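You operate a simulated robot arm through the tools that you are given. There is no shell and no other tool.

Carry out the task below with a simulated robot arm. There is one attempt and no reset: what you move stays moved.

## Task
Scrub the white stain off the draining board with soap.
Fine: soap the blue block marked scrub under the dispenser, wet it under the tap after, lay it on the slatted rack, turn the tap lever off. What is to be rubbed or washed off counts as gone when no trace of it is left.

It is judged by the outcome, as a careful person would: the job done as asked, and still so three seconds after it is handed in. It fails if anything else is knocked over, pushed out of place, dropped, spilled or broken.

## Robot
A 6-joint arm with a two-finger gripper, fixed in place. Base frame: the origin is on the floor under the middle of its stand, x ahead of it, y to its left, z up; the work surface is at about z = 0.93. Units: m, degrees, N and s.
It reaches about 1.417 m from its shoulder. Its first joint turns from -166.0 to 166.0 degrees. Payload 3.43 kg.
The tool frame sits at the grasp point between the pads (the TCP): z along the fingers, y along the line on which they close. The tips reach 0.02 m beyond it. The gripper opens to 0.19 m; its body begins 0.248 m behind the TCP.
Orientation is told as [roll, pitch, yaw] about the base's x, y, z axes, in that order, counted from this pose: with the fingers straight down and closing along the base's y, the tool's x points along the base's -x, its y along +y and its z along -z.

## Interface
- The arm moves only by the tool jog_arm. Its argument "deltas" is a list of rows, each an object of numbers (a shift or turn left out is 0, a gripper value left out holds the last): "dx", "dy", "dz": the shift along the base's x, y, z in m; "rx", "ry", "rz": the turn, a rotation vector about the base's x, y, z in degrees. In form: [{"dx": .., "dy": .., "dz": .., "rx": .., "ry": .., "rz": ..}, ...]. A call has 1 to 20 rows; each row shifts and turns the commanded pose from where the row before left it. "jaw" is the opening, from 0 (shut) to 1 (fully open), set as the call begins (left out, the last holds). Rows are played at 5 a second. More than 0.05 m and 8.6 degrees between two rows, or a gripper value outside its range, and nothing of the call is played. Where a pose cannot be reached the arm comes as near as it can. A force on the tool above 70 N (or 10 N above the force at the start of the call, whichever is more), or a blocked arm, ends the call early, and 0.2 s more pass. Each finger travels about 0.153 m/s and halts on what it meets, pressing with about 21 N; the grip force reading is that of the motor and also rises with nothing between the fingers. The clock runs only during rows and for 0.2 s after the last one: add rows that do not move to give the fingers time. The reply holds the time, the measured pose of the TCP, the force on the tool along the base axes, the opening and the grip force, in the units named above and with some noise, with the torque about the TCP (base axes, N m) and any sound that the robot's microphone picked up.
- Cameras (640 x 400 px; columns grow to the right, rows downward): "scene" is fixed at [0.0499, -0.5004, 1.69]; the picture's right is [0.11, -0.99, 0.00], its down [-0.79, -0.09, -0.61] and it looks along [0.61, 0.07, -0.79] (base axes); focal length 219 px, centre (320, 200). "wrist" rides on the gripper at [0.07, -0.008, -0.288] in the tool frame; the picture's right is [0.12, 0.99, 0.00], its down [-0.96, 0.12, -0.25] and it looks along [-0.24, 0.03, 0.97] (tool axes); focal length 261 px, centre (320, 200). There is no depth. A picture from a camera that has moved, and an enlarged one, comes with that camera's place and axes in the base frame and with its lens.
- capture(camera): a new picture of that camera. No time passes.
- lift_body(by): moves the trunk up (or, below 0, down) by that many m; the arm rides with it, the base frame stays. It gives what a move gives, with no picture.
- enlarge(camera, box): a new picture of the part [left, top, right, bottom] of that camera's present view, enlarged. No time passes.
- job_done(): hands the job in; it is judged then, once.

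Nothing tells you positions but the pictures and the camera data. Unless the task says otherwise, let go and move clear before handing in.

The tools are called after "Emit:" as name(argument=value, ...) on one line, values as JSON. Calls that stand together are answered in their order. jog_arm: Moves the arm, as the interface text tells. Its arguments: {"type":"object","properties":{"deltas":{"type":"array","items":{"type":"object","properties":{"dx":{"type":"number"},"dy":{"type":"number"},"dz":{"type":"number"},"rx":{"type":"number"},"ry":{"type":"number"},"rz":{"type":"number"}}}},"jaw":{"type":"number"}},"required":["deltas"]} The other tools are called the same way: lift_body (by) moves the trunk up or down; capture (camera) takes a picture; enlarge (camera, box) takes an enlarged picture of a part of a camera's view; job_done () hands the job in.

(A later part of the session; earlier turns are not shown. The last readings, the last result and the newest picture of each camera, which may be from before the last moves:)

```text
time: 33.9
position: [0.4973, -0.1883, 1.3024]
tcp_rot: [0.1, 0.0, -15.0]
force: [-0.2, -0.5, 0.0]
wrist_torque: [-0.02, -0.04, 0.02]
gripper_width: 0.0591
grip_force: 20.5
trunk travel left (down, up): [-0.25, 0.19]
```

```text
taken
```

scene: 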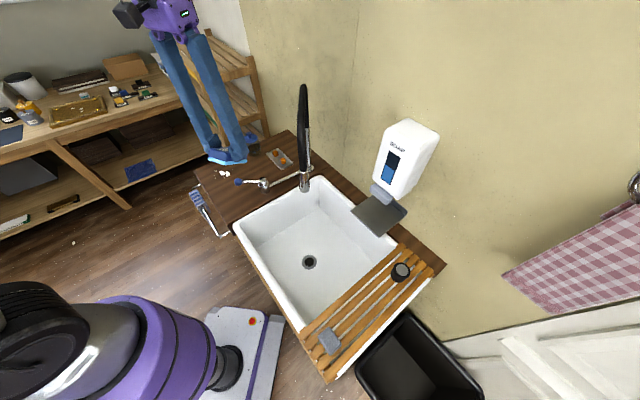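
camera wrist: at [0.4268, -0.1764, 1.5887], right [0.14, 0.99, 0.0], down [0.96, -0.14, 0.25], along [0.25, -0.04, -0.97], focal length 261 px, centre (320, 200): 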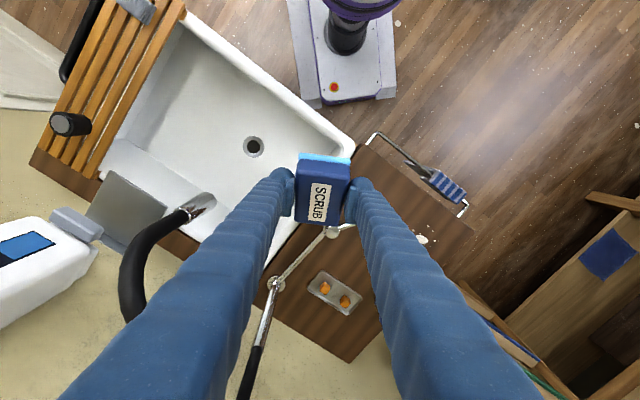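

Emit:
enlarge(camera="scene", box=[200, 140, 320, 220])

Emit:
enlarge(camera="wrist", box=[250, 160, 430, 320])

```text
5.00 times, centred on (260, 180) of scene
camera zoom: at [0.0499, -0.5004, 1.69], right [0.11, -0.99, 0.0], down [-0.79, -0.09, -0.61], along [0.61, 0.07, -0.79], focal length 1095 px, centre (620, 300)
```

zoom: 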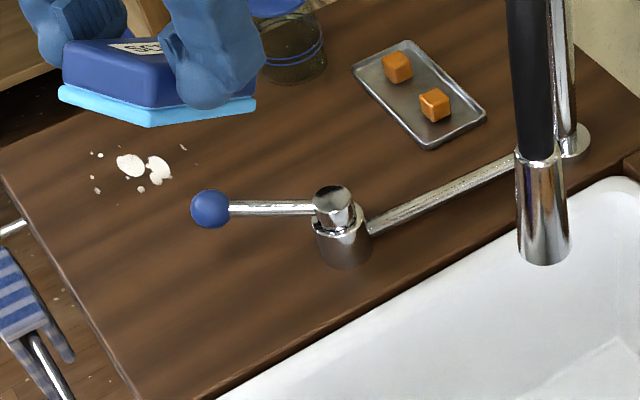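

```text
2.50 times, centred on (340, 240) of wrist
camera zoom: at [0.4268, -0.1764, 1.5887], right [0.14, 0.99, 0.0], down [0.96, -0.14, 0.25], along [0.25, -0.04, -0.97], focal length 652 px, centre (270, 100)
```

zoom: 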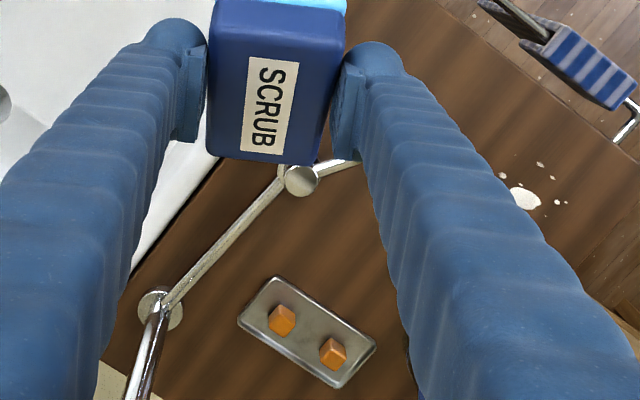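

The lever pivots on a post near (0.666, -0.183) with its ball near (0.636, -0.084, 1.00). I'll turn the hand at height so a finger's outer side can push the ball, without the block touching anything.

Emit:
jog_arm(deltas=[{"dx": 0.004, "dy": 0.009, "rz": -7.25}, {"dx": 0.004, "dy": 0.009, "rz": -7.25}, {"dx": 0.004, "dy": 0.009, "rz": -7.25}, {"dx": 0.004, "dy": 0.009, "rz": -7.25}, {"dx": 0.004, "dy": 0.009, "rz": -7.25}, {"dx": 0.004, "dy": 0.009, "rz": -7.25}, {"dx": 0.004, "dy": 0.009, "rz": -7.25}, {"dx": 0.004, "dy": 0.009, "rz": -7.25}, {"dz": 0}])

Emit:
capture(camera="wrist")

```text
time: 35.9
position: [0.5299, -0.1153, 1.3009]
tcp_rot: [0.0, -0.1, -73.0]
force: [0.0, -0.8, 0.1]
wrist_torque: [-0.01, 0.0, -0.03]
gripper_width: 0.0588
grip_force: 21.3
trunk travel left (down, up): [-0.25, 0.19]
```

```text
taken
camera wrist: at [0.501, -0.05, 1.5881], right [0.92, 0.4, 0.0], down [0.39, -0.89, 0.25], along [0.1, -0.23, -0.97], focal length 261 px, centre (320, 200)
```

wrist: 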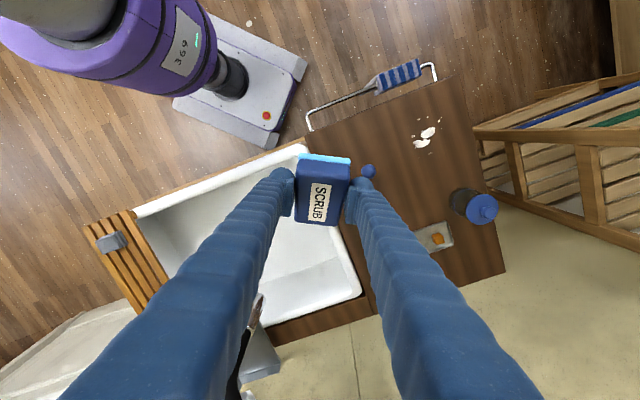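

Emit:
jog_arm(deltas=[{"dz": -0.03}, {"dz": -0.03}, {"dz": -0.03}, {"dz": -0.03}, {"dz": -0.03}, {"dz": -0.03}, {"dz": -0.03}, {"dz": -0.03}, {"dz": -0.025}, {"dz": 0}])

Emit:
enlarge(camera="scene", box=[200, 140, 320, 220])

Emit:
capture(camera="wrist")

```text
time: 38.1
position: [0.5281, -0.115, 1.0366]
tcp_rot: [0.0, -0.2, -73.0]
force: [0.1, -0.1, 0.2]
wrist_torque: [-0.01, -0.03, 0.02]
gripper_width: 0.0589
grip_force: 20.8
trunk travel left (down, up): [-0.25, 0.19]
```

```text
5.00 times, centred on (260, 180) of scene
camera zoom: at [0.0499, -0.5004, 1.69], right [0.11, -0.99, 0.0], down [-0.79, -0.09, -0.61], along [0.61, 0.07, -0.79], focal length 1095 px, centre (620, 300)
```

zoom: 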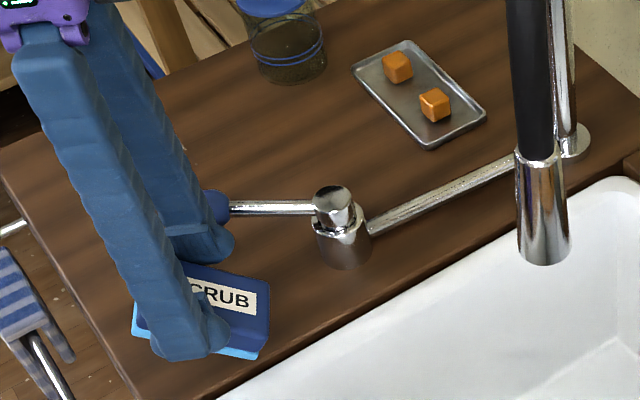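

```text
taken
camera wrist: at [0.5001, -0.0502, 1.3229], right [0.91, 0.4, 0.0], down [0.39, -0.89, 0.25], along [0.1, -0.23, -0.97], focal length 261 px, centre (320, 200)
```

wrist: 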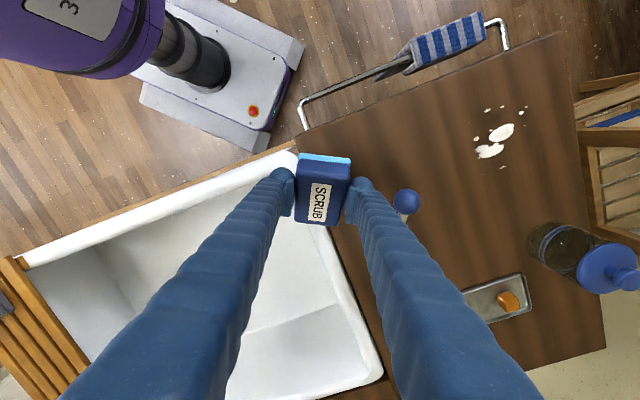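

The ball is seen at (0.635, -0.085). I'll lower a bit more and approach it with the finger's outer side in small steps.

Emit:
jog_arm(deltas=[{"dx": -0.002, "dy": 0.006, "dz": -0.012}, {"dz": -0.01}, {"dx": 0.0077, "dy": 0.0023}, {"dx": 0.0077, "dy": 0.0023}, {"dx": 0.0077, "dy": 0.0023}, {"dx": 0.0077, "dy": 0.0023}])

Emit:
enlarge(camera="scene", box=[200, 140, 320, 220])

Emit:
enlarge(camera="wrist", box=[260, 130, 460, 260])

```text
time: 39.5
position: [0.559, -0.0988, 1.0119]
tcp_rot: [-0.1, 0.0, -73.0]
force: [-0.2, -0.5, -0.3]
wrist_torque: [-0.03, 0.03, 0.01]
gripper_width: 0.0587
grip_force: 20.5
trunk travel left (down, up): [-0.25, 0.19]
```

```text
5.00 times, centred on (260, 180) of scene
camera zoom: at [0.0499, -0.5004, 1.69], right [0.11, -0.99, 0.0], down [-0.79, -0.09, -0.61], along [0.61, 0.07, -0.79], focal length 1095 px, centre (620, 300)
```

zoom: 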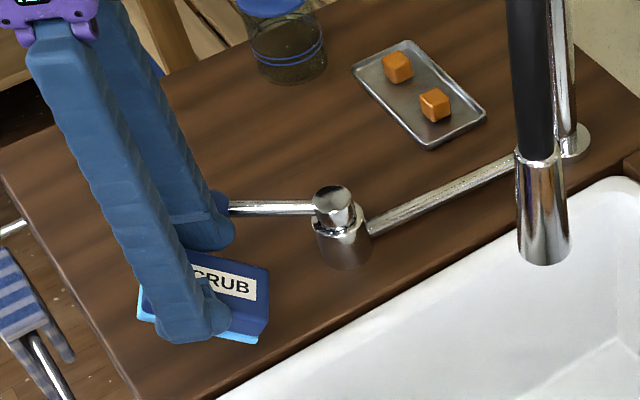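

```text
3.08 times, centred on (360, 195) of wrist
camera zoom: at [0.5301, -0.0345, 1.3009], right [0.91, 0.4, 0.0], down [0.39, -0.89, 0.25], along [0.1, -0.23, -0.97], focal length 802 px, centre (197, 215)
```

zoom: 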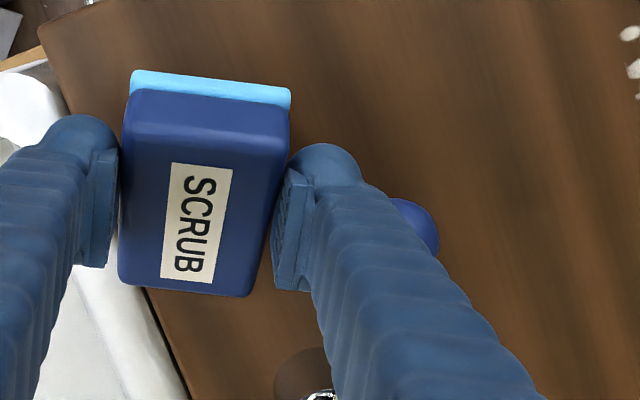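

Emit:
jog_arm(deltas=[{"dx": 0.0077, "dy": 0.0023}, {"dx": 0.0077, "dy": 0.0023}])

```text
time: 40.1
position: [0.5634, -0.097, 1.014]
tcp_rot: [-0.5, 0.2, -73.1]
force: [-54.2, -33.9, 12.3]
wrist_torque: [-0.12, -0.44, -1.51]
gripper_width: 0.0583
grip_force: 21.2
trunk travel left (down, up): [-0.25, 0.19]
```

The lever resists firmly in this direction (about 60 N), so this is its stop; it must turn the other way. Backing off.

Emit:
jog_arm(deltas=[{"dx": -0.0154, "dy": -0.0046}, {"dx": -0.0154, "dy": -0.0046}, {"dx": -0.0154, "dy": -0.0046}, {"dz": 0}])

Emit:
enlarge(camera="scene", box=[200, 140, 320, 220])

Emit:
enlarge(camera="wrist", box=[260, 130, 460, 260])

```text
time: 41.1
position: [0.5278, -0.1102, 1.0135]
tcp_rot: [0.0, -0.1, -73.0]
force: [0.2, 0.3, -0.6]
wrist_torque: [0.0, 0.02, 0.0]
gripper_width: 0.0586
grip_force: 21.1
trunk travel left (down, up): [-0.25, 0.19]
```

```text
5.00 times, centred on (260, 180) of scene
camera zoom: at [0.0499, -0.5004, 1.69], right [0.11, -0.99, 0.0], down [-0.79, -0.09, -0.61], along [0.61, 0.07, -0.79], focal length 1095 px, centre (620, 300)
```

zoom: 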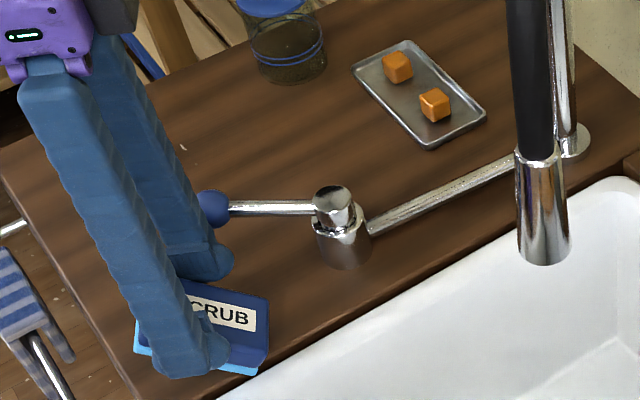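

```text
3.08 times, centred on (360, 195) of wrist
camera zoom: at [0.4989, -0.044, 1.3009], right [0.91, 0.4, 0.0], down [0.39, -0.89, 0.25], along [0.1, -0.23, -0.97], focal length 802 px, centre (197, 215)
```

zoom: 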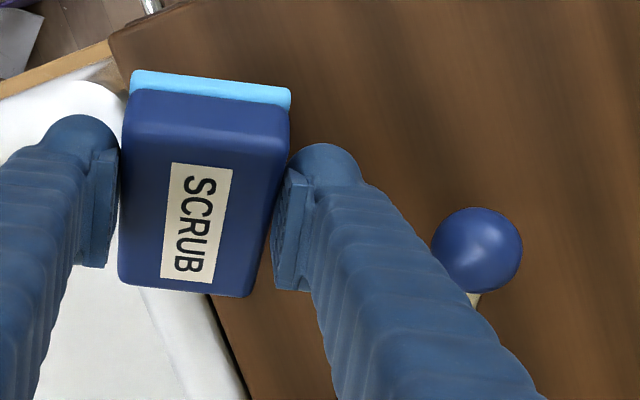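

The lever did not budge, so that side is its closed stop. I'll lift over the ball, come down on its other side and push it the opposite way.

Emit:
jog_arm(deltas=[{"dz": 0.03}, {"dz": 0.04}, {"dz": 0.04}, {"dz": 0.04}, {"dx": 0.037, "dy": 0.011}, {"dx": 0.037, "dy": 0.011}, {"dx": 0.037, "dy": 0.011}, {"dx": 0.037, "dy": 0.011}, {"dx": 0.037, "dy": 0.011}, {"dx": 0.037, "dy": 0.011}, {"dz": 0}])

Emit:
capture(camera="wrist")

Emit:
capture(camera="scene")

```text
time: 43.5
position: [0.7485, -0.044, 1.1646]
tcp_rot: [0.0, -0.1, -73.0]
force: [-1.1, -0.3, -0.6]
wrist_torque: [-0.03, -0.08, -0.02]
gripper_width: 0.0587
grip_force: 21.1
trunk travel left (down, up): [-0.25, 0.19]
```

```text
taken
camera wrist: at [0.7201, 0.0215, 1.4516], right [0.91, 0.4, 0.0], down [0.39, -0.89, 0.25], along [0.1, -0.23, -0.97], focal length 261 px, centre (320, 200)
```

wrist: 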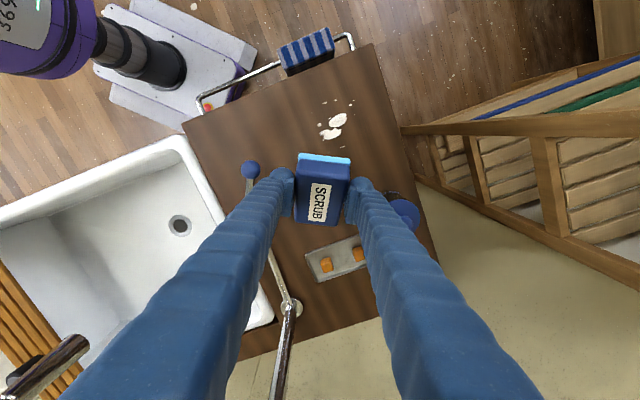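

```text
taken
```

scene: 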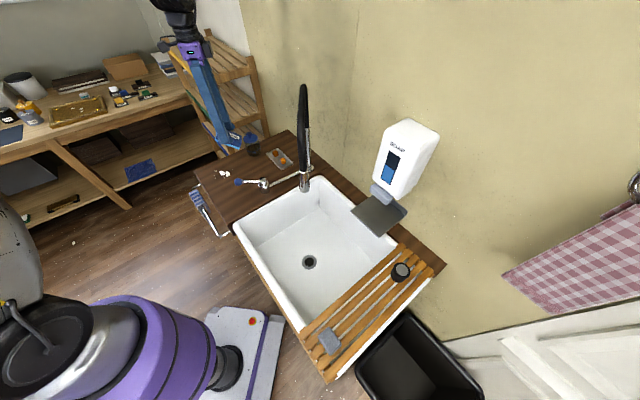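

Emit:
jog_arm(deltas=[{"dx": -0.01, "dy": -0.008, "dz": -0.01}, {"dz": -0.035}, {"dz": -0.035}, {"dz": -0.035}, {"dz": -0.035}, {"dz": 0}])

Emit:
enlarge(camera="wrist", box=[200, 100, 440, 260])

Emit:
enlarge(camera="scene", box=[200, 130, 320, 220])

```text
time: 44.9
position: [0.7404, -0.0514, 1.0127]
tcp_rot: [0.0, -0.1, -73.0]
force: [0.1, -0.7, 0.0]
wrist_torque: [0.0, 0.03, 0.02]
gripper_width: 0.0588
grip_force: 20.9
trunk travel left (down, up): [-0.25, 0.19]
```

```text
2.50 times, centred on (320, 180) of wrist
camera zoom: at [0.7106, 0.0136, 1.3007], right [0.91, 0.4, 0.0], down [0.39, -0.89, 0.25], along [0.1, -0.23, -0.97], focal length 652 px, centre (320, 250)
```

zoom: 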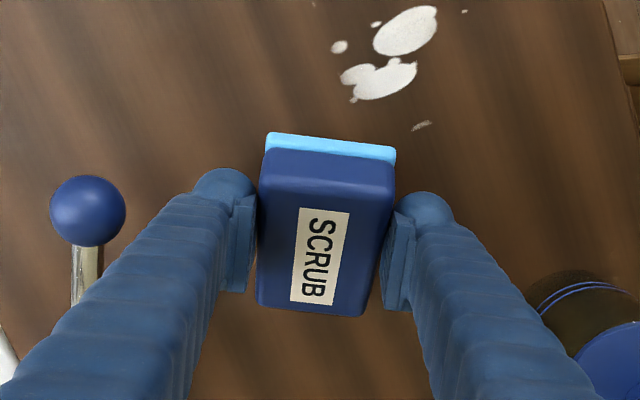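

```text
4.44 times, centred on (260, 175) of scene
camera zoom: at [0.0499, -0.5004, 1.69], right [0.11, -0.99, 0.0], down [-0.79, -0.09, -0.61], along [0.61, 0.07, -0.79], focal length 974 px, centre (587, 311)
```

zoom: 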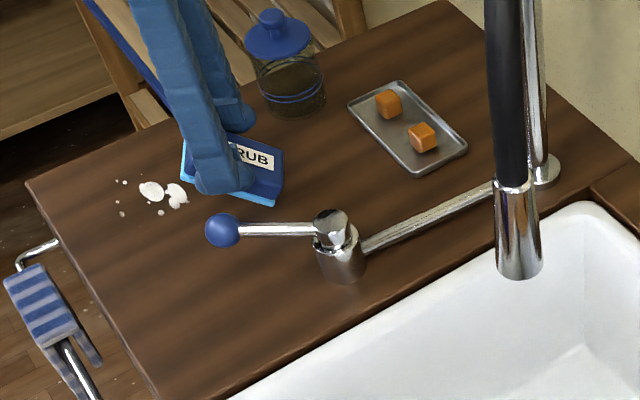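

Now the hand is on the far side of the ball. I'll push it back toward the sink in small steps, following the arc.

Emit:
jog_arm(deltas=[{"dx": -0.009, "dy": -0.0027}, {"dx": -0.009, "dy": -0.0027}, {"dx": -0.009, "dy": -0.0027}, {"dx": -0.0077, "dy": -0.0023}, {"dx": -0.0077, "dy": -0.0023}])

Emit:
enlarge(camera="scene", box=[200, 130, 320, 220])

```text
time: 46.1
position: [0.6974, -0.0658, 1.013]
tcp_rot: [0.0, -0.1, -73.0]
force: [0.4, 0.4, -0.1]
wrist_torque: [0.0, -0.04, 0.0]
gripper_width: 0.0589
grip_force: 20.7
trunk travel left (down, up): [-0.25, 0.19]
```

```text
4.44 times, centred on (260, 175) of scene
camera zoom: at [0.0499, -0.5004, 1.69], right [0.11, -0.99, 0.0], down [-0.79, -0.09, -0.61], along [0.61, 0.07, -0.79], focal length 974 px, centre (587, 311)
```

zoom: 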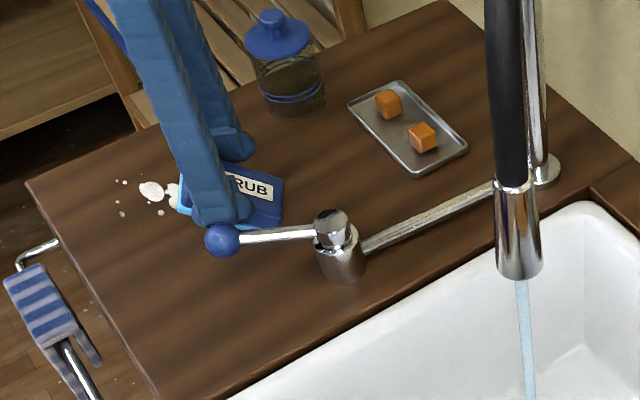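

Water is running from the spout. I'll open the lever slightly more so the flow is definite, then back away.

Emit:
jog_arm(deltas=[{"dx": -0.0075, "dy": -0.003}, {"dx": -0.0075, "dy": -0.003}, {"dz": 0}])

Emit:
enlarge(camera="scene", box=[200, 130, 340, 270])

```text
time: 46.9
position: [0.6823, -0.0703, 1.0136]
tcp_rot: [-0.1, -0.1, -73.0]
force: [-0.4, -0.6, 0.4]
wrist_torque: [0.01, -0.03, -0.01]
gripper_width: 0.0587
grip_force: 20.7
trunk travel left (down, up): [-0.25, 0.19]
```

```text
2.86 times, centred on (270, 200) of scene
camera zoom: at [0.0499, -0.5004, 1.69], right [0.11, -0.99, 0.0], down [-0.79, -0.09, -0.61], along [0.61, 0.07, -0.79], focal length 626 px, centre (463, 200)
```

zoom: 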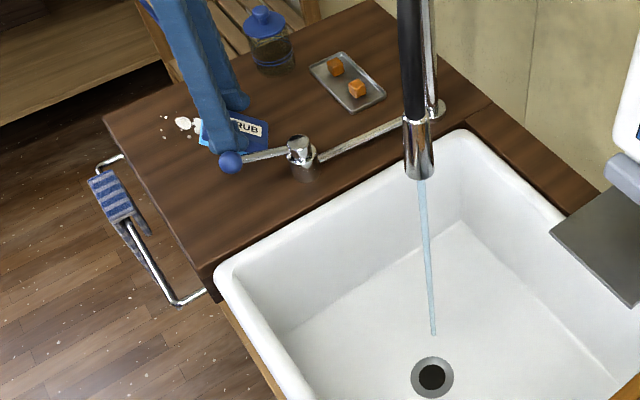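

The tap runs with a definite stream at about (0.51, -0.396). I'll back off the lever, rise, and carry the block round in front of the spout, turning the hand so it can reach in without the wrist folding up.

Emit:
jog_arm(deltas=[{"dx": 0.015, "dy": 0.0045}, {"dx": 0.015, "dy": 0.0045, "dz": 0.02}, {"dz": 0.045}, {"dz": 0.045}, {"dz": 0.045}, {"dz": 0.035}, {"dx": -0.03, "dy": -0.016, "rz": 7.3}, {"dx": -0.03, "dy": -0.016, "rz": 7.3}, {"dx": -0.03, "dy": -0.016, "rz": 7.3}, {"dx": -0.03, "dy": -0.016, "rz": 7.3}, {"dx": -0.03, "dy": -0.016, "rz": 7.3}, {"dx": -0.03, "dy": -0.016, "rz": 7.3}, {"dx": -0.03, "dy": -0.016, "rz": 7.3}, {"dx": -0.03, "dy": -0.016, "rz": 7.3}, {"dx": -0.03, "dy": -0.016, "rz": 7.3}, {"dx": -0.022, "dy": -0.015, "rz": 7.3}, {"dz": 0}])

Emit:
capture(camera="wrist")

Emit:
capture(camera="scene")

```text
time: 50.5
position: [0.4202, -0.22, 1.2035]
tcp_rot: [0.0, -0.1, 0.1]
force: [-0.1, 0.4, -1.1]
wrist_torque: [-0.01, 0.03, -0.01]
gripper_width: 0.0585
grip_force: 20.6
trunk travel left (down, up): [-0.25, 0.19]
```

```text
taken
camera wrist: at [0.3483, -0.2283, 1.4904], right [-0.12, 0.99, 0.0], down [0.96, 0.12, 0.25], along [0.25, 0.03, -0.97], focal length 261 px, centre (320, 200)
```

wrist: 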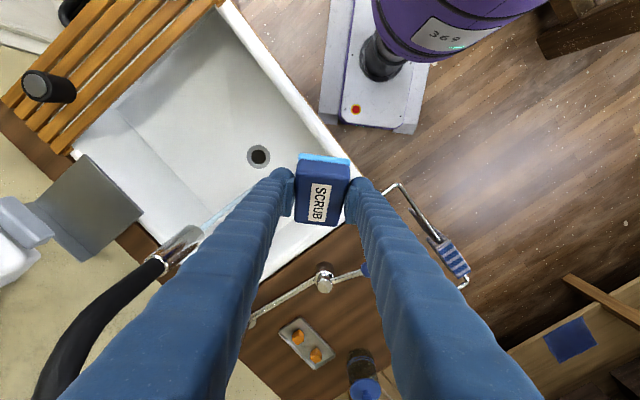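

```text
taken
```

scene: 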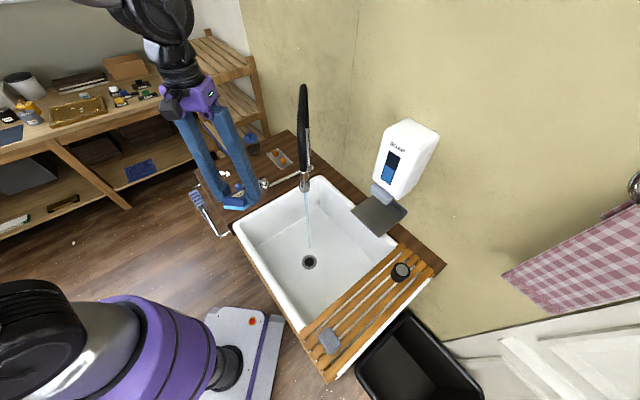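

Emit:
jog_arm(deltas=[{"dx": -0.004, "dy": -0.021, "rz": 2}, {"dx": -0.004, "dy": -0.021, "rz": 2}, {"dx": -0.004, "dy": -0.021, "rz": 2}, {"dx": -0.004, "dy": -0.021, "rz": 2}, {"dx": -0.004, "dy": -0.021, "rz": 2}, {"dx": -0.004, "dy": -0.021, "rz": 2}, {"dx": -0.004, "dy": -0.021, "rz": 2}, {"dx": -0.004, "dy": -0.021, "rz": 2}, {"dx": -0.002, "dy": -0.021, "rz": 2}, {"dx": -0.001, "dy": -0.021, "rz": 2}, {"dz": 0}])

Emit:
capture(camera="wrist")

```text
time: 52.9
position: [0.3846, -0.4316, 1.2039]
tcp_rot: [0.0, -0.1, 20.0]
force: [-0.6, -0.2, -1.2]
wrist_torque: [0.03, 0.01, -0.02]
gripper_width: 0.0589
grip_force: 21.5
trunk travel left (down, up): [-0.25, 0.19]
```

```text
taken
camera wrist: at [0.3215, -0.4631, 1.4911], right [-0.45, 0.89, 0.0], down [0.86, 0.44, 0.25], along [0.22, 0.11, -0.97], focal length 261 px, centre (320, 200)
```

wrist: 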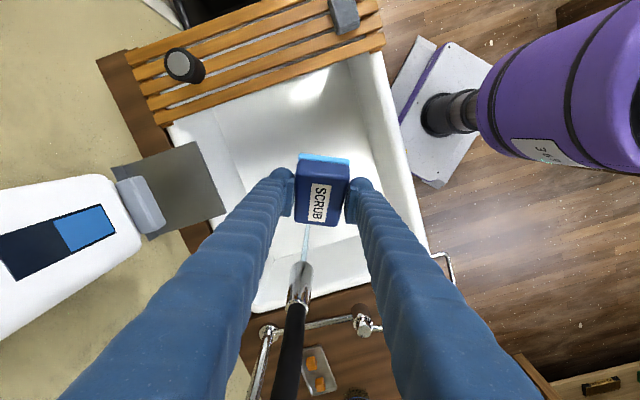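

The spout is straight ahead of the block now. I'll tilt the hand to bring the block level and lower it below the outlet, still short of the stream.

Emit:
jog_arm(deltas=[{"dz": -0.034, "rx": 1.71, "ry": -4.7}, {"dz": -0.034, "rx": 1.71, "ry": -4.7}, {"dz": -0.034, "rx": 1.71, "ry": -4.7}, {"dz": -0.034, "rx": 1.71, "ry": -4.7}, {"dz": -0.034, "rx": 1.71, "ry": -4.7}, {"dz": -0.03, "rx": 1.71, "ry": -4.7}, {"dz": 0}])

Emit:
capture(camera="wrist")

Emit:
capture(camera="scene")

```text
time: 54.5
position: [0.3859, -0.4311, 1.004]
tcp_rot: [-0.1, -30.1, 19.9]
force: [0.3, -1.3, -1.0]
wrist_torque: [0.09, -0.04, 0.06]
gripper_width: 0.0586
grip_force: 20.7
trunk travel left (down, up): [-0.25, 0.19]
```

```text
taken
camera wrist: at [0.1946, -0.5092, 1.2163], right [-0.44, 0.9, -0.06], down [0.63, 0.35, 0.7], along [0.65, 0.27, -0.72], focal length 261 px, centre (320, 200)
```

wrist: 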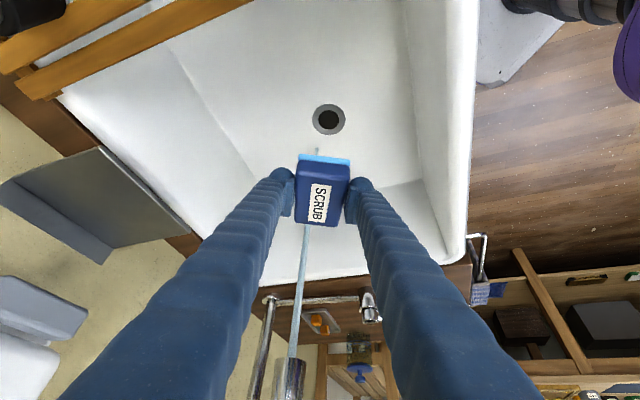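

```text
taken
```

scene: 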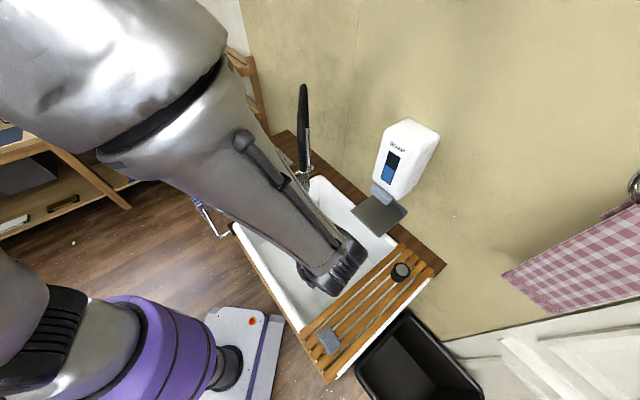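

Emit:
jog_arm(deltas=[{"dx": 0.0194, "dy": 0.0052}, {"dx": 0.0194, "dy": 0.0052}, {"dx": 0.0194, "dy": 0.0052}, {"dx": 0.0194, "dy": 0.0052}, {"dx": 0.0194, "dy": 0.0052}, {"dz": 0}, {"dz": 0}])

Emit:
capture(camera="wrist")

Emit:
capture(camera="scene")

```text
time: 56.1
position: [0.4814, -0.4054, 1.0032]
tcp_rot: [0.1, -30.1, 19.9]
force: [1.1, 0.2, -0.6]
wrist_torque: [0.02, -0.03, 0.02]
gripper_width: 0.0586
grip_force: 21.5
trunk travel left (down, up): [-0.25, 0.19]
```

```text
taken
camera wrist: at [0.2915, -0.4827, 1.2168], right [-0.44, 0.9, -0.06], down [0.63, 0.35, 0.7], along [0.65, 0.27, -0.72], focal length 261 px, centre (320, 200)
```

wrist: 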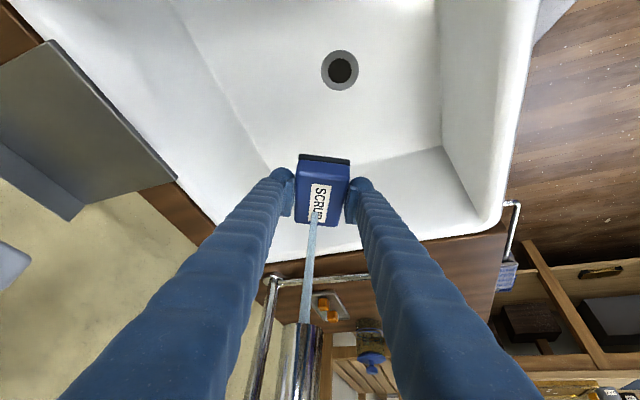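

```text
taken
```

scene: 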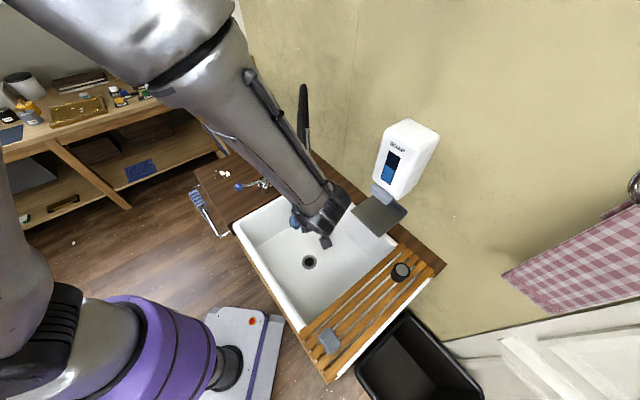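

Emit:
enlarge(camera="wrist", box=[270, 130, 370, 240])

```text
3.64 times, centred on (320, 185) of wrist
camera zoom: at [0.2915, -0.4827, 1.2168], right [-0.44, 0.9, -0.06], down [0.63, 0.35, 0.7], along [0.65, 0.27, -0.72], focal length 948 px, centre (320, 254)
```

zoom: 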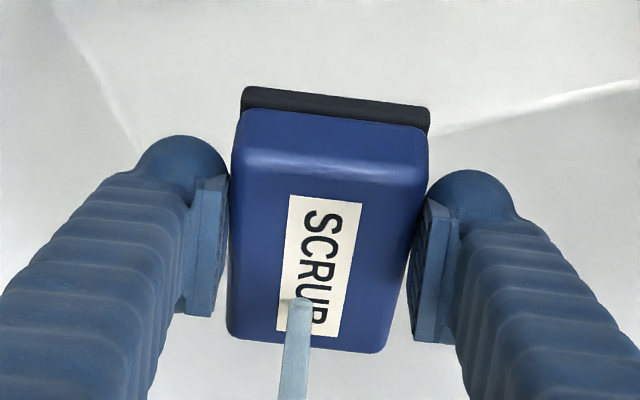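

The water hits the block and its pad went from bright blue to dark. I'll draw it back out of the stream and look at the pad.

Emit:
jog_arm(deltas=[{"dx": -0.0194, "dy": -0.0052}, {"dx": -0.0194, "dy": -0.0052}, {"dx": -0.0194, "dy": -0.0052}, {"dx": -0.0194, "dy": -0.0052}, {"dx": -0.0194, "dy": -0.0052}, {"dz": 0}])

Emit:
enlarge(camera="wrist", box=[270, 130, 370, 240])

```text
time: 57.5
position: [0.3843, -0.4303, 1.0042]
tcp_rot: [0.1, -30.0, 20.1]
force: [0.2, -0.8, -1.4]
wrist_torque: [0.02, 0.0, -0.01]
gripper_width: 0.0585
grip_force: 21.4
trunk travel left (down, up): [-0.25, 0.19]
```

```text
3.64 times, centred on (320, 185) of wrist
camera zoom: at [0.1941, -0.5082, 1.2172], right [-0.44, 0.9, -0.06], down [0.63, 0.35, 0.7], along [0.65, 0.27, -0.72], focal length 948 px, centre (320, 254)
```

zoom: 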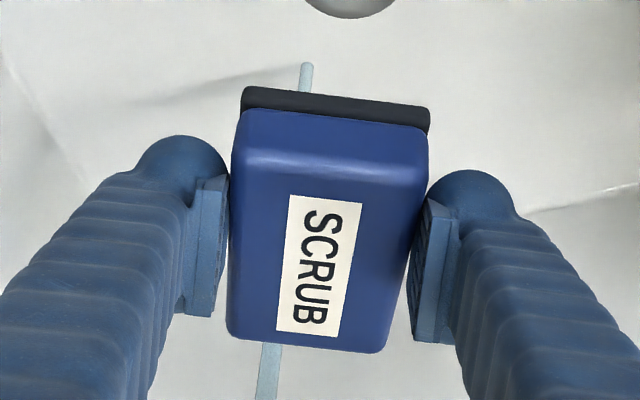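

The pad looks plainly wet with no soap colour left, so the water took the soap off. I'll soap it again on the tray before scrubbing and rinse it afterwards. First I'll swing back in front of the tray.

Emit:
jog_arm(deltas=[{"dx": 0.003, "dy": -0.013, "dz": 0.006, "rz": -6.5}, {"dx": 0.003, "dy": -0.013, "dz": 0.006, "rz": -6.5}, {"dx": 0.004, "dy": -0.013, "dz": 0.006, "rz": -6.5}, {"dx": 0.005, "dy": -0.013, "dz": 0.006, "rz": -6.5}, {"dx": 0.006, "dy": -0.013, "dz": 0.006, "rz": -6.5}, {"dx": 0.006, "dy": -0.013, "dz": 0.006, "rz": -6.5}, {"dx": 0.007, "dy": -0.013, "dz": 0.004, "rz": -6.5}, {"dx": 0.007, "dy": -0.013, "rz": -6.5}, {"dx": 0.007, "dy": -0.013, "rz": -6.5}, {"dx": 0.007, "dy": -0.013, "rz": -6.5}, {"dz": 0}])

Emit:
capture(camera="wrist")

```text
time: 59.9
position: [0.4407, -0.5604, 1.0448]
tcp_rot: [0.1, -30.1, -45.1]
force: [-0.2, 0.5, -1.1]
wrist_torque: [0.01, 0.01, -0.02]
gripper_width: 0.0586
grip_force: 21.0
trunk travel left (down, up): [-0.25, 0.19]
```

```text
taken
camera wrist: at [0.2891, -0.4208, 1.2572], right [0.63, 0.77, -0.06], down [0.58, -0.42, 0.7], along [0.51, -0.47, -0.72], focal length 261 px, centre (320, 200)
```

wrist: 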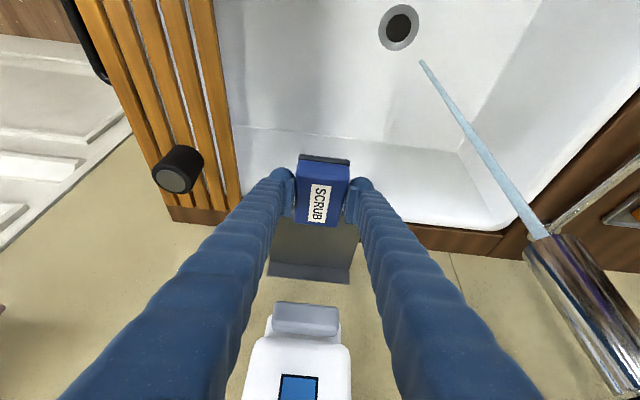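

Emit:
jog_arm(deltas=[{"rx": -1.77, "ry": -1.77, "dz": -0.002}, {"rx": -1.77, "ry": -1.77, "dz": -0.002}, {"dx": 0.0115, "dy": -0.0114}, {"dx": 0.0115, "dy": -0.0114}, {"dx": 0.0115, "dy": -0.0114}, {"dx": 0.0115, "dy": -0.0114}, {"dx": 0.0115, "dy": -0.0114}, {"dx": 0.0115, "dy": -0.0114}, {"dx": 0.0115, "dy": -0.0114}, {"dx": 0.0115, "dy": -0.0114}, {"dz": 0}])

Emit:
enlarge(camera="wrist", box=[220, 100, 420, 260])

```text
time: 62.3
position: [0.5322, -0.6526, 1.0397]
tcp_rot: [0.0, -35.1, -45.0]
force: [0.7, 0.2, 0.2]
wrist_torque: [0.0, 0.01, -0.01]
gripper_width: 0.0587
grip_force: 21.4
trunk travel left (down, up): [-0.25, 0.19]
```

```text
2.50 times, centred on (320, 180) of wrist
camera zoom: at [0.3686, -0.5001, 1.2343], right [0.63, 0.77, -0.07], down [0.54, -0.37, 0.76], along [0.56, -0.52, -0.65], focal length 652 px, centre (320, 250)
```

zoom: 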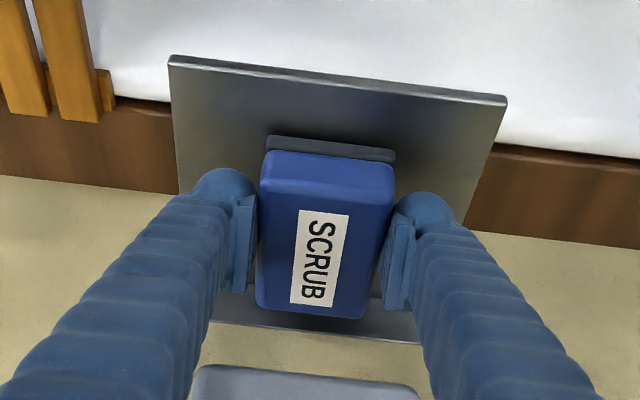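

Emit:
jog_arm(deltas=[{"dz": -0.005}, {"dz": -0.005}, {"dz": -0.004}, {"dz": -0.003}])

```text
time: 63.3
position: [0.5315, -0.652, 1.024]
tcp_rot: [0.0, -35.3, -45.0]
force: [2.3, -3.4, 19.9]
wrist_torque: [0.02, 0.06, 0.01]
gripper_width: 0.059
grip_force: 20.9
trunk travel left (down, up): [-0.25, 0.19]
```

The block is on the tray. Releasing and backing out along the finger axis, then closing the fingers to press the bar again.

Emit:
jog_arm(deltas=[{"dz": 0}, {"dz": 0}, {"dz": 0.002}], jaw=0.62)

Emit:
jog_arm(deltas=[{"dx": -0.0081, "dy": 0.0081, "dz": 0.0164}, {"dx": -0.0081, "dy": 0.0081, "dz": 0.0164}, {"dx": -0.0081, "dy": 0.0081, "dz": 0.0164}, {"dx": -0.0081, "dy": 0.0081, "dz": 0.0164}, {"dx": -0.0081, "dy": 0.0081, "dz": 0.0164}, {"dx": -0.0081, "dy": 0.0081, "dz": 0.0164}, {"dx": -0.0081, "dy": 0.0081, "dz": 0.005}, {"dz": 0}])

Emit:
enlarge(camera="wrist", box=[220, 100, 420, 260])

Emit:
enlarge(camera="scene", box=[330, 130, 430, 240])

```text
time: 64.1
position: [0.5323, -0.6518, 1.0233]
tcp_rot: [0.0, -35.0, -45.0]
force: [0.1, -0.3, 0.1]
wrist_torque: [-0.07, -0.03, 0.0]
gripper_width: 0.1179
grip_force: 0.1
trunk travel left (down, up): [-0.25, 0.19]
```

```text
time: 65.9
position: [0.4763, -0.5946, 1.1285]
tcp_rot: [-0.1, -35.1, -45.0]
force: [0.1, -0.7, 0.3]
wrist_torque: [0.01, 0.0, -0.03]
gripper_width: 0.1178
grip_force: 0.1
trunk travel left (down, up): [-0.25, 0.19]
```

```text
2.50 times, centred on (320, 180) of wrist
camera zoom: at [0.3123, -0.4426, 1.323], right [0.63, 0.77, -0.07], down [0.54, -0.37, 0.76], along [0.56, -0.52, -0.65], focal length 652 px, centre (320, 250)
```

zoom: 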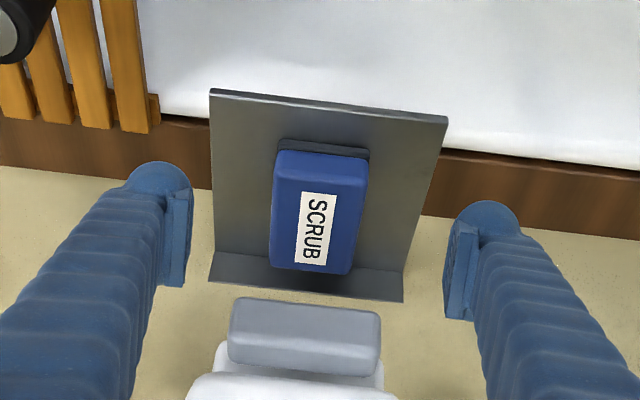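

```text
3.64 times, centred on (380, 185) of scene
camera zoom: at [0.0499, -0.5004, 1.69], right [0.11, -0.99, 0.0], down [-0.79, -0.09, -0.61], along [0.61, 0.07, -0.79], focal length 796 px, centre (102, 254)
```

zoom: 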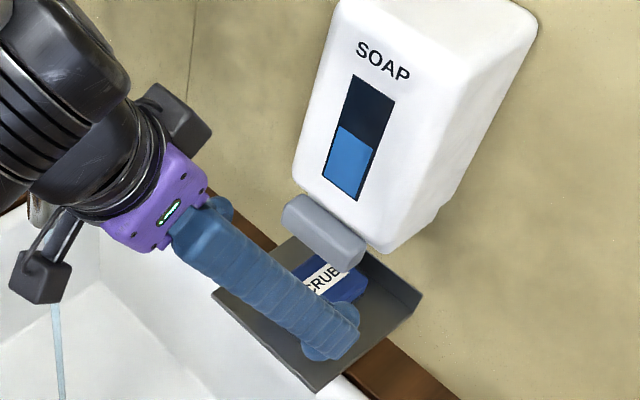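

The block sits about a centimetre further back but still under the bar. Closing the fingers and pressing the bar as before.

Emit:
jog_arm(deltas=[{"dz": -0.002}, {"dz": -0.002}, {"dz": 0}, {"dx": 0.005, "dy": -0.005}, {"dx": 0.005, "dy": -0.005}, {"dx": 0.005, "dy": -0.005}, {"dx": 0.005, "dy": -0.005}, {"dx": 0.005, "dy": -0.005}, {"dx": 0.0035, "dy": -0.0035}, {"dx": 0.0035, "dy": -0.0035}], jaw=0)

Emit:
enlarge(camera="scene", box=[330, 130, 430, 240])

```text
time: 68.1
position: [0.5067, -0.6258, 1.1239]
tcp_rot: [0.0, -35.1, -44.9]
force: [-4.0, 3.8, -1.5]
wrist_torque: [0.05, 0.02, -0.01]
gripper_width: 0.006
grip_force: 34.1
trunk travel left (down, up): [-0.25, 0.19]
heard: click
```

```text
3.64 times, centred on (380, 185) of scene
camera zoom: at [0.0499, -0.5004, 1.69], right [0.11, -0.99, 0.0], down [-0.79, -0.09, -0.61], along [0.61, 0.07, -0.79], focal length 796 px, centre (102, 254)
```

zoom: 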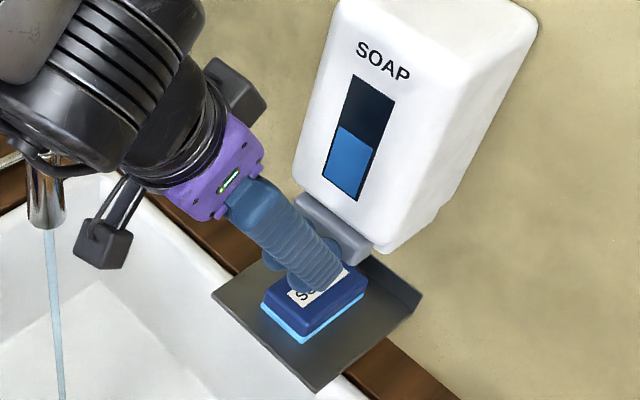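

Click heard again, and the pad is bright blue with soap. Backing off, opening, and setting up the regrasp.

Emit:
jog_arm(deltas=[{"dx": -0.008, "dy": 0.008}, {"dx": -0.008, "dy": 0.008}, {"dx": -0.008, "dy": 0.008}, {"dx": -0.008, "dy": 0.008}, {"dx": -0.008, "dy": 0.008, "rx": -1.77, "ry": -1.77}, {"dx": -0.008, "dy": 0.008, "rx": -1.77, "ry": -1.77}, {"dz": 0}])

Emit:
jog_arm(deltas=[{"dz": 0}, {"dz": 0}, {"dx": 0.01, "dy": -0.01}, {"dx": 0.009, "dy": -0.009}, {"dz": 0}], jaw=0.62)

Emit:
enlarge(camera="wrist", box=[220, 100, 420, 260])

```text
time: 69.7
position: [0.4754, -0.5796, 1.1226]
tcp_rot: [1.4, -37.2, -45.1]
force: [1.2, 0.3, -0.5]
wrist_torque: [-0.03, 0.04, 0.01]
gripper_width: 0.0
grip_force: 34.8
out of reach, approached as far as the arm can: row 5, 6
trunk travel left (down, up): [-0.25, 0.19]
```

```text
time: 70.9
position: [0.4945, -0.5982, 1.1216]
tcp_rot: [1.3, -37.3, -45.0]
force: [-1.1, 0.5, 0.9]
wrist_torque: [0.03, 0.02, 0.01]
gripper_width: 0.118
grip_force: 0.0
trunk travel left (down, up): [-0.25, 0.19]
```

```text
2.50 times, centred on (320, 180) of wrist
camera zoom: at [0.3211, -0.4461, 1.308], right [0.63, 0.78, -0.05], down [0.51, -0.36, 0.78], along [0.59, -0.52, -0.62], focal length 652 px, centre (320, 250)
```

zoom: 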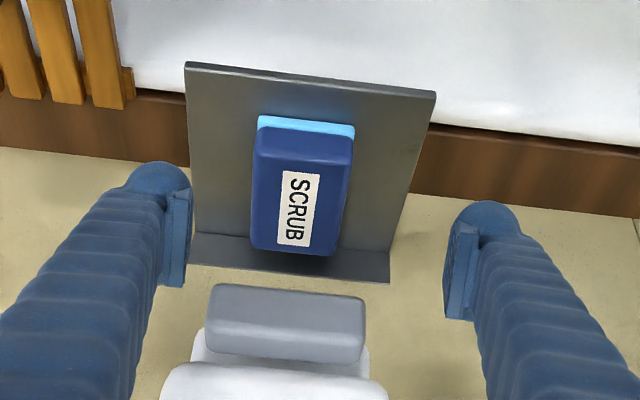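

Emit:
jog_arm(deltas=[{"dx": -0.0075, "dy": -0.0075, "rx": -0.92, "ry": 0.92}, {"dx": 0.0067, "dy": -0.0066, "dz": -0.0126}, {"dx": 0.0067, "dy": -0.0066, "dz": -0.0126}, {"dx": 0.0067, "dy": -0.0066, "dz": -0.0126}, {"dx": 0.0067, "dy": -0.0066, "dz": -0.0126}, {"dx": 0.0067, "dy": -0.0066, "dz": -0.0126}, {"dx": 0.0067, "dy": -0.0066, "dz": -0.0126}, {"dx": 0.0067, "dy": -0.0066, "dz": -0.0126}, {"dz": 0}])

Emit:
enlarge(camera="wrist", box=[220, 100, 420, 260])

```text
time: 72.9
position: [0.5335, -0.6535, 1.0328]
tcp_rot: [-0.3, -37.2, -44.1]
force: [-0.2, 0.4, 0.5]
wrist_torque: [0.05, -0.01, 0.0]
gripper_width: 0.1176
grip_force: 0.1
trunk travel left (down, up): [-0.25, 0.19]
```

```text
2.50 times, centred on (320, 180) of wrist
camera zoom: at [0.3622, -0.497, 1.2191], right [0.63, 0.78, -0.08], down [0.52, -0.35, 0.78], along [0.58, -0.53, -0.62], focal length 652 px, centre (320, 250)
```

zoom: 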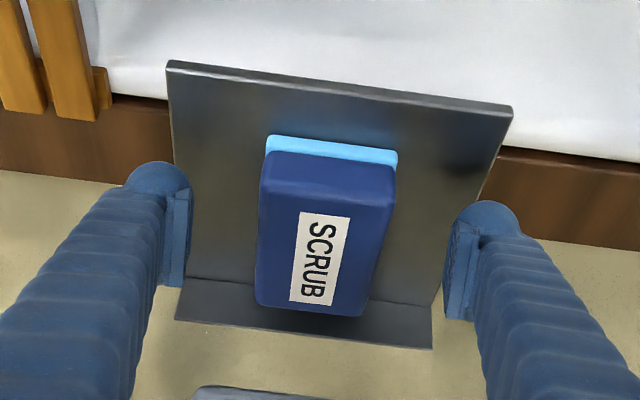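

Emit:
jog_arm(deltas=[{"dx": 0.004, "dy": -0.004, "dz": -0.006}, {"dx": 0.003, "dy": -0.003, "dz": -0.0045}, {"dz": 0}])

Emit:
jog_arm(deltas=[{"dz": 0}, {"dz": 0}, {"dz": 0}], jaw=0)

Emit:
enlarge(camera="wrist", box=[220, 100, 420, 260])

```text
time: 73.7
position: [0.5395, -0.6595, 1.022]
tcp_rot: [-0.3, -37.2, -44.2]
force: [0.8, 0.5, -0.9]
wrist_torque: [-0.01, 0.0, 0.02]
gripper_width: 0.1176
grip_force: 0.0
trunk travel left (down, up): [-0.25, 0.19]
```

```text
time: 74.5
position: [0.5398, -0.6585, 1.0223]
tcp_rot: [-0.3, -37.3, -44.2]
force: [-0.3, 0.1, 0.1]
wrist_torque: [0.0, -0.01, 0.01]
gripper_width: 0.0592
grip_force: 20.8
trunk travel left (down, up): [-0.25, 0.19]
```

```text
2.50 times, centred on (320, 180) of wrist
camera zoom: at [0.3696, -0.5035, 1.2083], right [0.63, 0.78, -0.08], down [0.52, -0.35, 0.78], along [0.58, -0.53, -0.62], focal length 652 px, centre (320, 250)
```

zoom: 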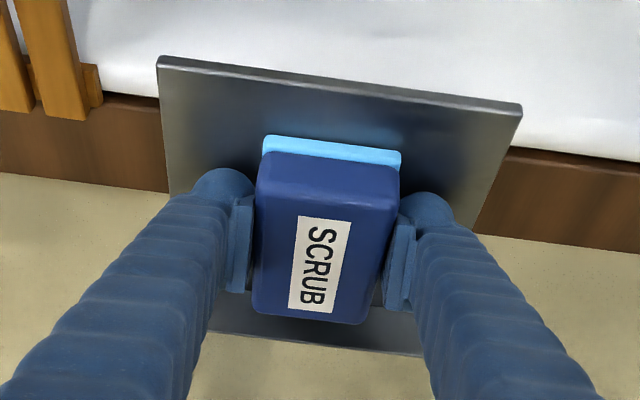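

Regrasped at 0.059 m. Lifting, drawing back toward the sink, then straightening the tool while retreating.

Emit:
jog_arm(deltas=[{"dz": 0.005}, {"dz": 0.005}, {"dz": 0.005}, {"dx": -0.003, "dy": 0.003, "dz": 0.004}, {"dx": -0.01, "dy": 0.01}, {"dx": -0.01, "dy": 0.01}, {"dx": -0.01, "dy": 0.01}, {"dx": -0.01, "dy": 0.01}, {"dx": -0.01, "dy": 0.01}, {"dx": -0.01, "dy": 0.01}, {"dx": -0.008, "dy": 0.008, "dz": 0.015, "rx": 2.63, "ry": 2.63}, {"dx": -0.008, "dy": 0.008, "dz": 0.02, "rx": 2.63, "ry": 2.63}, {"dx": -0.008, "dy": 0.008, "dz": 0.02, "rx": 2.63, "ry": 2.63}, {"dx": -0.008, "dy": 0.008, "dz": 0.02, "rx": 2.63, "ry": 2.63}, {"dx": -0.008, "dy": 0.008, "dz": 0.02, "rx": 2.63, "ry": 2.63}, {"dx": -0.008, "dy": 0.008, "dz": 0.02, "rx": 2.63, "ry": 2.63}, {"dx": -0.008, "dy": 0.008, "dz": 0.02, "rx": 2.63, "ry": 2.63}, {"dx": -0.008, "dy": 0.008, "dz": 0.02, "rx": 2.63, "ry": 2.63}, {"dx": -0.008, "dy": 0.008, "dz": 0.02, "rx": 2.63, "ry": 2.63}, {"dx": -0.008, "dy": 0.008, "dz": 0.02, "rx": 2.63, "ry": 2.63}])

Emit:
capture(camera="wrist")

```text
time: 78.7
position: [0.4264, -0.5144, 1.2069]
tcp_rot: [2.1, -3.8, -44.3]
force: [-0.4, 0.6, -1.0]
wrist_torque: [-0.03, 0.06, -0.01]
gripper_width: 0.0591
grip_force: 21.2
out of reach, approached as far as the arm can: row 12, 13, 14
trunk travel left (down, up): [-0.25, 0.19]
```

```text
taken
camera wrist: at [0.3489, -0.4658, 1.488], right [0.61, 0.8, 0.03], down [0.75, -0.58, 0.32], along [0.27, -0.17, -0.95], focal length 261 px, centre (320, 200)
```

wrist: 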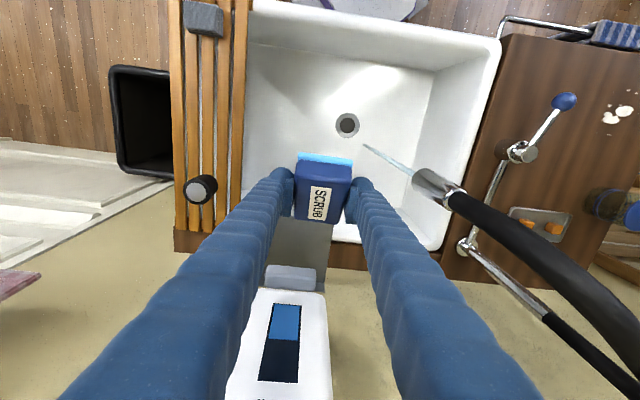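

Emit:
jog_arm(deltas=[{"dx": -0.008, "dy": 0.019, "dz": 0.019, "rx": 0.6, "ry": 2.1}, {"dx": -0.008, "dy": 0.019, "dz": 0.019, "rx": 0.6, "ry": 2.1}, {"dx": -0.008, "dy": 0.019, "dz": 0.019}, {"dx": -0.008, "dy": 0.019, "dz": 0.019}, {"dx": -0.008, "dy": 0.019, "dz": 0.019}, {"dx": 0.002, "dy": 0.02}, {"dx": 0.002, "dy": 0.02}, {"dx": 0.002, "dy": 0.02}, {"dx": 0.002, "dy": 0.02}, {"dx": 0.002, "dy": 0.02}, {"dx": 0.015, "dy": 0.025, "rz": 5}, {"dx": 0.015, "dy": 0.025, "rz": 5}, {"dx": 0.018, "dy": 0.025, "rz": 5}, {"dx": 0.018, "dy": 0.025, "rz": 5}, {"dx": 0.018, "dy": 0.025, "rz": 5}, {"dx": 0.018, "dy": 0.02, "rz": 5}, {"dz": 0}])

Emit:
capture(camera="scene")

```text
time: 82.3
position: [0.4998, -0.1755, 1.302]
tcp_rot: [0.3, -0.1, -14.2]
force: [0.5, -0.4, -0.7]
wrist_torque: [-0.01, 0.01, -0.04]
gripper_width: 0.0593
grip_force: 21.4
trunk travel left (down, up): [-0.25, 0.19]
```

```text
taken
```

scene: 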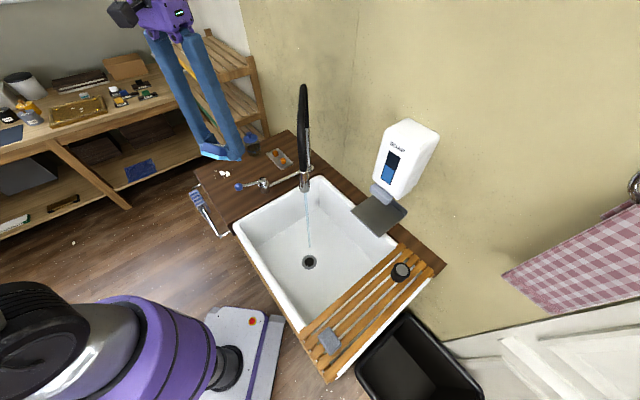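

The block is still bright with soap. Raising the trunk should give the wrist more room to tilt when working low, so I'll do that here in free space.

Emit:
lift_body(by=0.12)

```text
time: 83.8
position: [0.5001, -0.1763, 1.4223]
tcp_rot: [0.2, -0.1, -14.2]
force: [-0.5, 0.0, -0.7]
wrist_torque: [0.0, 0.0, -0.01]
gripper_width: 0.0594
grip_force: 21.0
trunk travel left (down, up): [-0.37, 0.07]
```

Emit:
jog_arm(deltas=[{"dx": 0.0261, "dy": 0.0251, "dz": -0.0244, "rz": 1.58}, {"dx": 0.0261, "dy": 0.0251, "dz": -0.0244, "rz": 1.58}, {"dx": 0.0261, "dy": 0.0251, "dz": -0.0244, "rz": 1.58}, {"dx": 0.0261, "dy": 0.0251, "dz": -0.0244, "rz": 1.58}, {"dx": 0.0261, "dy": 0.0251, "dz": -0.0244, "rz": 1.58}, {"dx": 0.0261, "dy": 0.0251, "dz": -0.0244, "rz": 1.58}, {"dx": 0.0261, "dy": 0.0251, "dz": -0.0244, "rz": 1.58}, {"dx": 0.0261, "dy": 0.0251, "dz": -0.0244, "rz": 1.58}, {"dx": 0.0261, "dy": 0.0251, "dz": -0.0244, "rz": 1.58}, {"dz": 0}])

Emit:
capture(camera="wrist")

```text
time: 86.0
position: [0.734, 0.0501, 1.2022]
tcp_rot: [0.1, -0.2, 0.0]
force: [-0.3, 1.1, -0.8]
wrist_torque: [-0.01, -0.05, -0.04]
gripper_width: 0.059
grip_force: 20.8
trunk travel left (down, up): [-0.37, 0.07]
```

```text
taken
camera wrist: at [0.6626, 0.0411, 1.4893], right [-0.12, 0.99, 0.0], down [0.96, 0.11, 0.25], along [0.25, 0.03, -0.97], focal length 261 px, centre (320, 200)
```

wrist: 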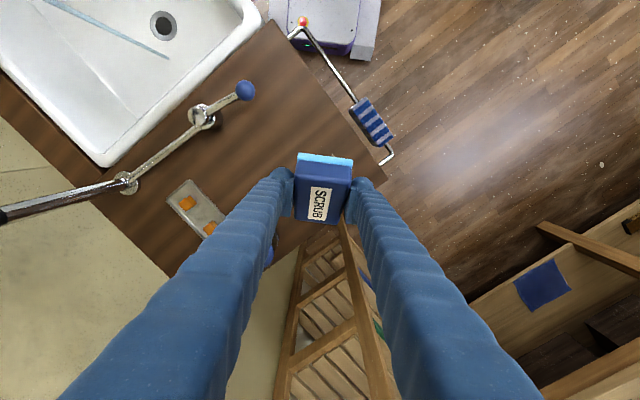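

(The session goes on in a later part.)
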